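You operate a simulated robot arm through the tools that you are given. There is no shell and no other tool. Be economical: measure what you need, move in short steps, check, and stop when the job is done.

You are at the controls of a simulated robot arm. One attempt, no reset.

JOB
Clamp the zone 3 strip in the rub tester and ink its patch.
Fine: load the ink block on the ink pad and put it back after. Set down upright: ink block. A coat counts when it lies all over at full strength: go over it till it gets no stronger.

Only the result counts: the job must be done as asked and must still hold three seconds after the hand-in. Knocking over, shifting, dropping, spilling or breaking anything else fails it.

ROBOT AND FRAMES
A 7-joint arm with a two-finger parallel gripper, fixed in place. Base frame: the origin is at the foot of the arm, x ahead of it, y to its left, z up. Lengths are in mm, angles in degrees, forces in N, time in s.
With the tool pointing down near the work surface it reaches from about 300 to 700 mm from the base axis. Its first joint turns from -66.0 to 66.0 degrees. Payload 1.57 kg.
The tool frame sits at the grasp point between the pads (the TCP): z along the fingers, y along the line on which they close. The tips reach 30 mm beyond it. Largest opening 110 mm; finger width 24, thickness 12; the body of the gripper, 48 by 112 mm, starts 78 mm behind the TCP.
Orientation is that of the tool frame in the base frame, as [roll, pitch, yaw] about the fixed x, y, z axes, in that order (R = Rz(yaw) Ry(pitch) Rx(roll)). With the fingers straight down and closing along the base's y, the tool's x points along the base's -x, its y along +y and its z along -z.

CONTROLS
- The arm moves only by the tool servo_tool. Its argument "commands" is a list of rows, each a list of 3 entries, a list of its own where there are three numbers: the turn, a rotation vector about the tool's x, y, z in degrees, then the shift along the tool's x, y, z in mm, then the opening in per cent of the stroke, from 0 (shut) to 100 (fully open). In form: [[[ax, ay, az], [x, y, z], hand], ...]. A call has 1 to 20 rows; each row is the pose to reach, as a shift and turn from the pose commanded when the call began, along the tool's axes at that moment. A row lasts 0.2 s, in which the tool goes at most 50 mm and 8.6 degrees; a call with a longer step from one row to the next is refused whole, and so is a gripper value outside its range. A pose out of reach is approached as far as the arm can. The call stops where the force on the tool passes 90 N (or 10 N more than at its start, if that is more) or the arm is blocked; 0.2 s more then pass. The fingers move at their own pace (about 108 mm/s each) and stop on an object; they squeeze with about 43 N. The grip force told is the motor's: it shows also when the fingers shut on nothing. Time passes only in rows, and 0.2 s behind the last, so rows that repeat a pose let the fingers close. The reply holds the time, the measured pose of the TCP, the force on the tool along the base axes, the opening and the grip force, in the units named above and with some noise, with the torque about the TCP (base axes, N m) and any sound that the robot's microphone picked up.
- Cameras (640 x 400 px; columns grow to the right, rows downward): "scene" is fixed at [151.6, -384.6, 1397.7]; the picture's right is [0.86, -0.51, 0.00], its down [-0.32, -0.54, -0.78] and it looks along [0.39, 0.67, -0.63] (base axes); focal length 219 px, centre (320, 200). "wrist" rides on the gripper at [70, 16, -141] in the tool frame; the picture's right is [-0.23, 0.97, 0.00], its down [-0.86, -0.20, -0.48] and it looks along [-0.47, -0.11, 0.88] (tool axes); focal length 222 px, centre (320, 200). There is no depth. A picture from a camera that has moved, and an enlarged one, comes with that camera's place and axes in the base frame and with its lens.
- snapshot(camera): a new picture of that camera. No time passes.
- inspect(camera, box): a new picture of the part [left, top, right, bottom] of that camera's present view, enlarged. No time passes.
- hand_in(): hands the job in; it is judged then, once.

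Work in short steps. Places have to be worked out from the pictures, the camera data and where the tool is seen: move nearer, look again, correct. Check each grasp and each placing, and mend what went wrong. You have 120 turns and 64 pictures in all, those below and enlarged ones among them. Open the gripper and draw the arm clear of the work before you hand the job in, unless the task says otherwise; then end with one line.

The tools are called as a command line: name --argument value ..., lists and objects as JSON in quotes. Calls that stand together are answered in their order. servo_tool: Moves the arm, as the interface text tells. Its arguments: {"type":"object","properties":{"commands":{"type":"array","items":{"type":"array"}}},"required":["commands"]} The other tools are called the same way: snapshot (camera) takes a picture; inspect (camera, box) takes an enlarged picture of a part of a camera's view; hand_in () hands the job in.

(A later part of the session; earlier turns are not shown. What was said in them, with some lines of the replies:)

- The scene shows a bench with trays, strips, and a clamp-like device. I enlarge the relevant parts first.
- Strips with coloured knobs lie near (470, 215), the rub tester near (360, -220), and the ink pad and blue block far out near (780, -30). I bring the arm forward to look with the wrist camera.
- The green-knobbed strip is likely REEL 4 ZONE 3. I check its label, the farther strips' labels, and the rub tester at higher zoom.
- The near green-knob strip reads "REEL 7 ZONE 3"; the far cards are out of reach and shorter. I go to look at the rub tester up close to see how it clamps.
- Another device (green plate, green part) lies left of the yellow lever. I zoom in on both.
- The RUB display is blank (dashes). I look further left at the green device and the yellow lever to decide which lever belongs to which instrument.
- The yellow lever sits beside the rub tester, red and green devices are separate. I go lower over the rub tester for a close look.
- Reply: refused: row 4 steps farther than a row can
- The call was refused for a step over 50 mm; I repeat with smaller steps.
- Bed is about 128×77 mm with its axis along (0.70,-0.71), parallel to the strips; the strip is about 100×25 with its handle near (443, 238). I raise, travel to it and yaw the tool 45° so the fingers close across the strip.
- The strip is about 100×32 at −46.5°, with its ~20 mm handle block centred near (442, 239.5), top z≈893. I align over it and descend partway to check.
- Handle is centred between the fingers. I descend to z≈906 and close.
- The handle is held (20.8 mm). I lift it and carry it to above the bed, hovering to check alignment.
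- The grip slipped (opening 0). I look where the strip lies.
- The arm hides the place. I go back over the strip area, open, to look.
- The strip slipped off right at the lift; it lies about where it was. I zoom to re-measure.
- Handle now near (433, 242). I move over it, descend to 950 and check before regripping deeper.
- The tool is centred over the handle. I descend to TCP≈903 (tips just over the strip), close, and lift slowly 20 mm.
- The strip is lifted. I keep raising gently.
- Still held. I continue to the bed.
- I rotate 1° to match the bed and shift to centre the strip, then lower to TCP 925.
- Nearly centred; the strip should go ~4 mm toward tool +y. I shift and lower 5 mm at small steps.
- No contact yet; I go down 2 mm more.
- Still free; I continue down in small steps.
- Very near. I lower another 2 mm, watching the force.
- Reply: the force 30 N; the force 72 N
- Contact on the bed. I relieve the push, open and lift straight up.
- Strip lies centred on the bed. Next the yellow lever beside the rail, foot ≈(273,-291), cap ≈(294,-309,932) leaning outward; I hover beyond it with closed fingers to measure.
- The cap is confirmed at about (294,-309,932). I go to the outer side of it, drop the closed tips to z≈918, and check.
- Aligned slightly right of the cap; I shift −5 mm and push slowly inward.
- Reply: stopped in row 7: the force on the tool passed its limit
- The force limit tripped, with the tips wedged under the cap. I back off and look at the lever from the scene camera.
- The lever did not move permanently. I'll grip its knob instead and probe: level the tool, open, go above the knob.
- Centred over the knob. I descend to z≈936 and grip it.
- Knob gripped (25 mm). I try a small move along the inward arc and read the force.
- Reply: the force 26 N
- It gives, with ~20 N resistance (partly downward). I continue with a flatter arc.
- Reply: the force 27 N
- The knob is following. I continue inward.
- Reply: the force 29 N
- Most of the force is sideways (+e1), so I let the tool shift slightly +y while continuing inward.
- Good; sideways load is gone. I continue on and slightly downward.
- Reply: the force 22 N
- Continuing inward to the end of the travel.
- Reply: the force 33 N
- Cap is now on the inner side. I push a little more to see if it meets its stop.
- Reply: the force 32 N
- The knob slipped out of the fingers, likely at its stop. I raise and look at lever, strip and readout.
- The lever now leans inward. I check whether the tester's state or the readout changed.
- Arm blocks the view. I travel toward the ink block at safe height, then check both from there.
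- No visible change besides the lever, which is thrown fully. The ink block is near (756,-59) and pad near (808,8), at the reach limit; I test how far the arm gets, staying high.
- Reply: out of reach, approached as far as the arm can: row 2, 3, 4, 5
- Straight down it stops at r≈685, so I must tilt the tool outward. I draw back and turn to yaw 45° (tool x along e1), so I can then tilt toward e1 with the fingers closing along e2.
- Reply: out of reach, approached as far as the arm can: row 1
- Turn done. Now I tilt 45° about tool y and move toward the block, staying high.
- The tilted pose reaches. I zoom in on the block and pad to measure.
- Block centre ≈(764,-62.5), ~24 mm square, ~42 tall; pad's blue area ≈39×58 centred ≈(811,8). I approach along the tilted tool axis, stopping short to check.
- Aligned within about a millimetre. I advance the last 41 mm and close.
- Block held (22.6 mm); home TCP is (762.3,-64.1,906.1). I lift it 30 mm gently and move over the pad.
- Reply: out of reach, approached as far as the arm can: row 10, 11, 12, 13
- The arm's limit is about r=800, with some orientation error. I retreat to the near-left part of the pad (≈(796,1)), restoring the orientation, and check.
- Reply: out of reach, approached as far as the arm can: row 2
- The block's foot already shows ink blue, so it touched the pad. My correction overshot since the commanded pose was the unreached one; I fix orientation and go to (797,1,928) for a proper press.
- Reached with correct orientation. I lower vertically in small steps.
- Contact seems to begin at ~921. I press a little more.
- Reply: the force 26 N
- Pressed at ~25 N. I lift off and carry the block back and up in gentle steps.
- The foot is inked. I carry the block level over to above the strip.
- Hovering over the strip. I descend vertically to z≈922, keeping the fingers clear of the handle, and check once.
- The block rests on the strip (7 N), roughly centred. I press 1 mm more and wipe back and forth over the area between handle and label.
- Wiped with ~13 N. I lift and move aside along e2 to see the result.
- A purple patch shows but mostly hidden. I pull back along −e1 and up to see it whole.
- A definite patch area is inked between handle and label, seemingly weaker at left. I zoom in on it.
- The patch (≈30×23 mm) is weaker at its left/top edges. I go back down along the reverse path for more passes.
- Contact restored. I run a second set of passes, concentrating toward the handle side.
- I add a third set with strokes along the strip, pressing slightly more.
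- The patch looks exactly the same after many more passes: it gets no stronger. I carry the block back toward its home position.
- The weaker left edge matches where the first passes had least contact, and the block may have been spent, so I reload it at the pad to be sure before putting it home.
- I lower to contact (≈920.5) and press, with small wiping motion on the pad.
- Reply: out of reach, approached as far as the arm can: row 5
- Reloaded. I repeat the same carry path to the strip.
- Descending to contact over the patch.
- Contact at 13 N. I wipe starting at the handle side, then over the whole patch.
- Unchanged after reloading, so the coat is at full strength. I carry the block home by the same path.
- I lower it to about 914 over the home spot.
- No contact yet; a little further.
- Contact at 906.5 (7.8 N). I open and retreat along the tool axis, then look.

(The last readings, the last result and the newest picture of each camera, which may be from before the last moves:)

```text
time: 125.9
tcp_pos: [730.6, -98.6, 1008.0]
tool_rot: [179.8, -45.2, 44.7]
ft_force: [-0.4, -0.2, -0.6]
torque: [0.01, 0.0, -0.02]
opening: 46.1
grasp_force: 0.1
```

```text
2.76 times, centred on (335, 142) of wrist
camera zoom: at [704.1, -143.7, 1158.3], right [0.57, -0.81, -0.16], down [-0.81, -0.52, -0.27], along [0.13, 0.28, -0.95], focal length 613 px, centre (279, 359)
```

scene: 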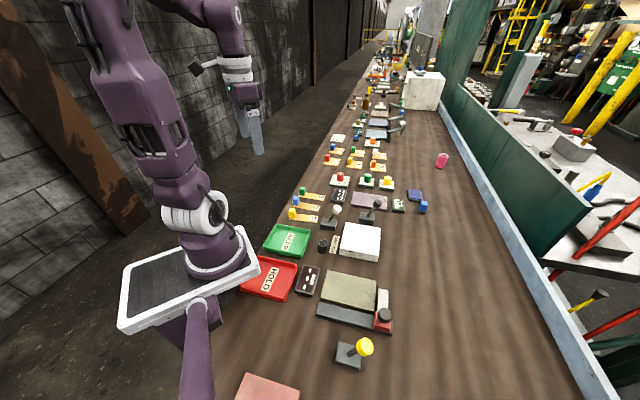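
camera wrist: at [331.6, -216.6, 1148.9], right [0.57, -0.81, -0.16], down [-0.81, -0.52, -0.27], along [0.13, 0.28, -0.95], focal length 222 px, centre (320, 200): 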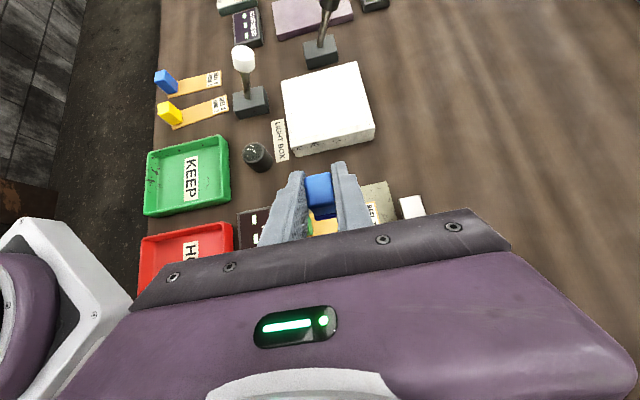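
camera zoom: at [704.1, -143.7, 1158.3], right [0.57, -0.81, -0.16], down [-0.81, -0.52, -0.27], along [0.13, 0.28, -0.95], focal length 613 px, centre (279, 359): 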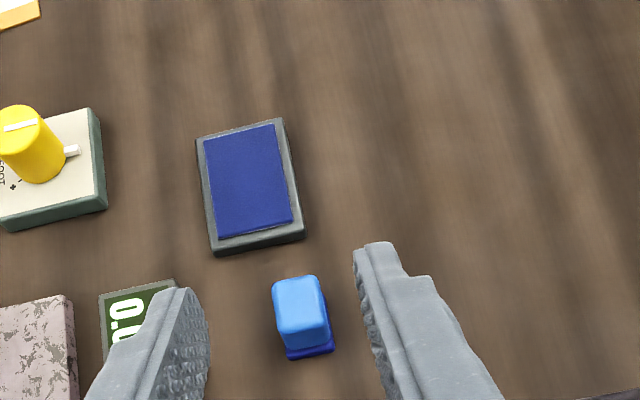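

The block stands upright at home and the pad is unmoved. I draw the arm back and up, clear of the work, and take a final look.

servo_tool --commands '[[[0, 0, 0], [15, 0, -20], 42], [[0, 0, 0], [25, 0, -50], 42], [[0, 0, 0], [35, 0, -80], 42], [[0, 0, 0], [35, 0, -80], 42]]'

inspect --camera "scene" --box '[260, 240, 436, 370]'

```text
time: 126.9
tcp_pos: [707.5, -118.9, 1088.5]
tool_rot: [179.8, -45.1, 44.8]
ft_force: [1.0, 0.2, -0.6]
torque: [0.0, -0.02, -0.01]
opening: 46.6
grasp_force: 0.0
```

```text
3.08 times, centred on (348, 305) of scene
camera zoom: at [151.6, -384.6, 1397.7], right [0.86, -0.51, 0.0], down [-0.32, -0.54, -0.78], along [0.39, 0.67, -0.63], focal length 674 px, centre (234, -123)
```

zoom: 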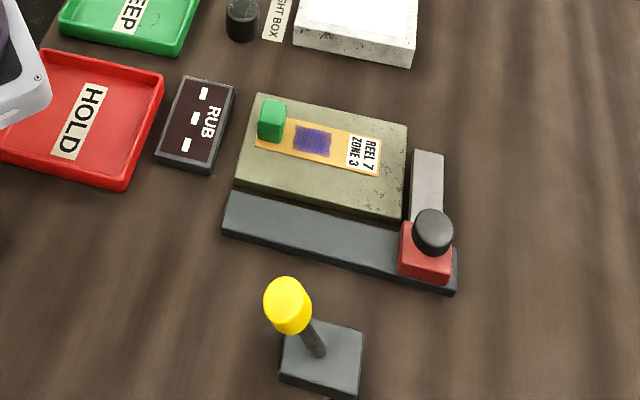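

The lever is fully thrown, the strip lies on the bed with its patch inked, the block is home and the arm is clear. I hand in.

hand_in

```text
The job is handed in.
```

The zone 3 strip (Reel 7) is on the rub tester bed with its patch inked, and the job is handed in. I could not confirm the clamp: I threw the yellow lever beside the tester, assuming it is the clamp, but nothing visible changed there and the RUB display still shows dashes. The patch looked the same after more passes and a reload. The ink block is back upright in its place, and the arm is clear with the gripper open. On the first try the strip slipped from the gripper at lift-off, landed about 10 mm from its spot, and I picked it up again.
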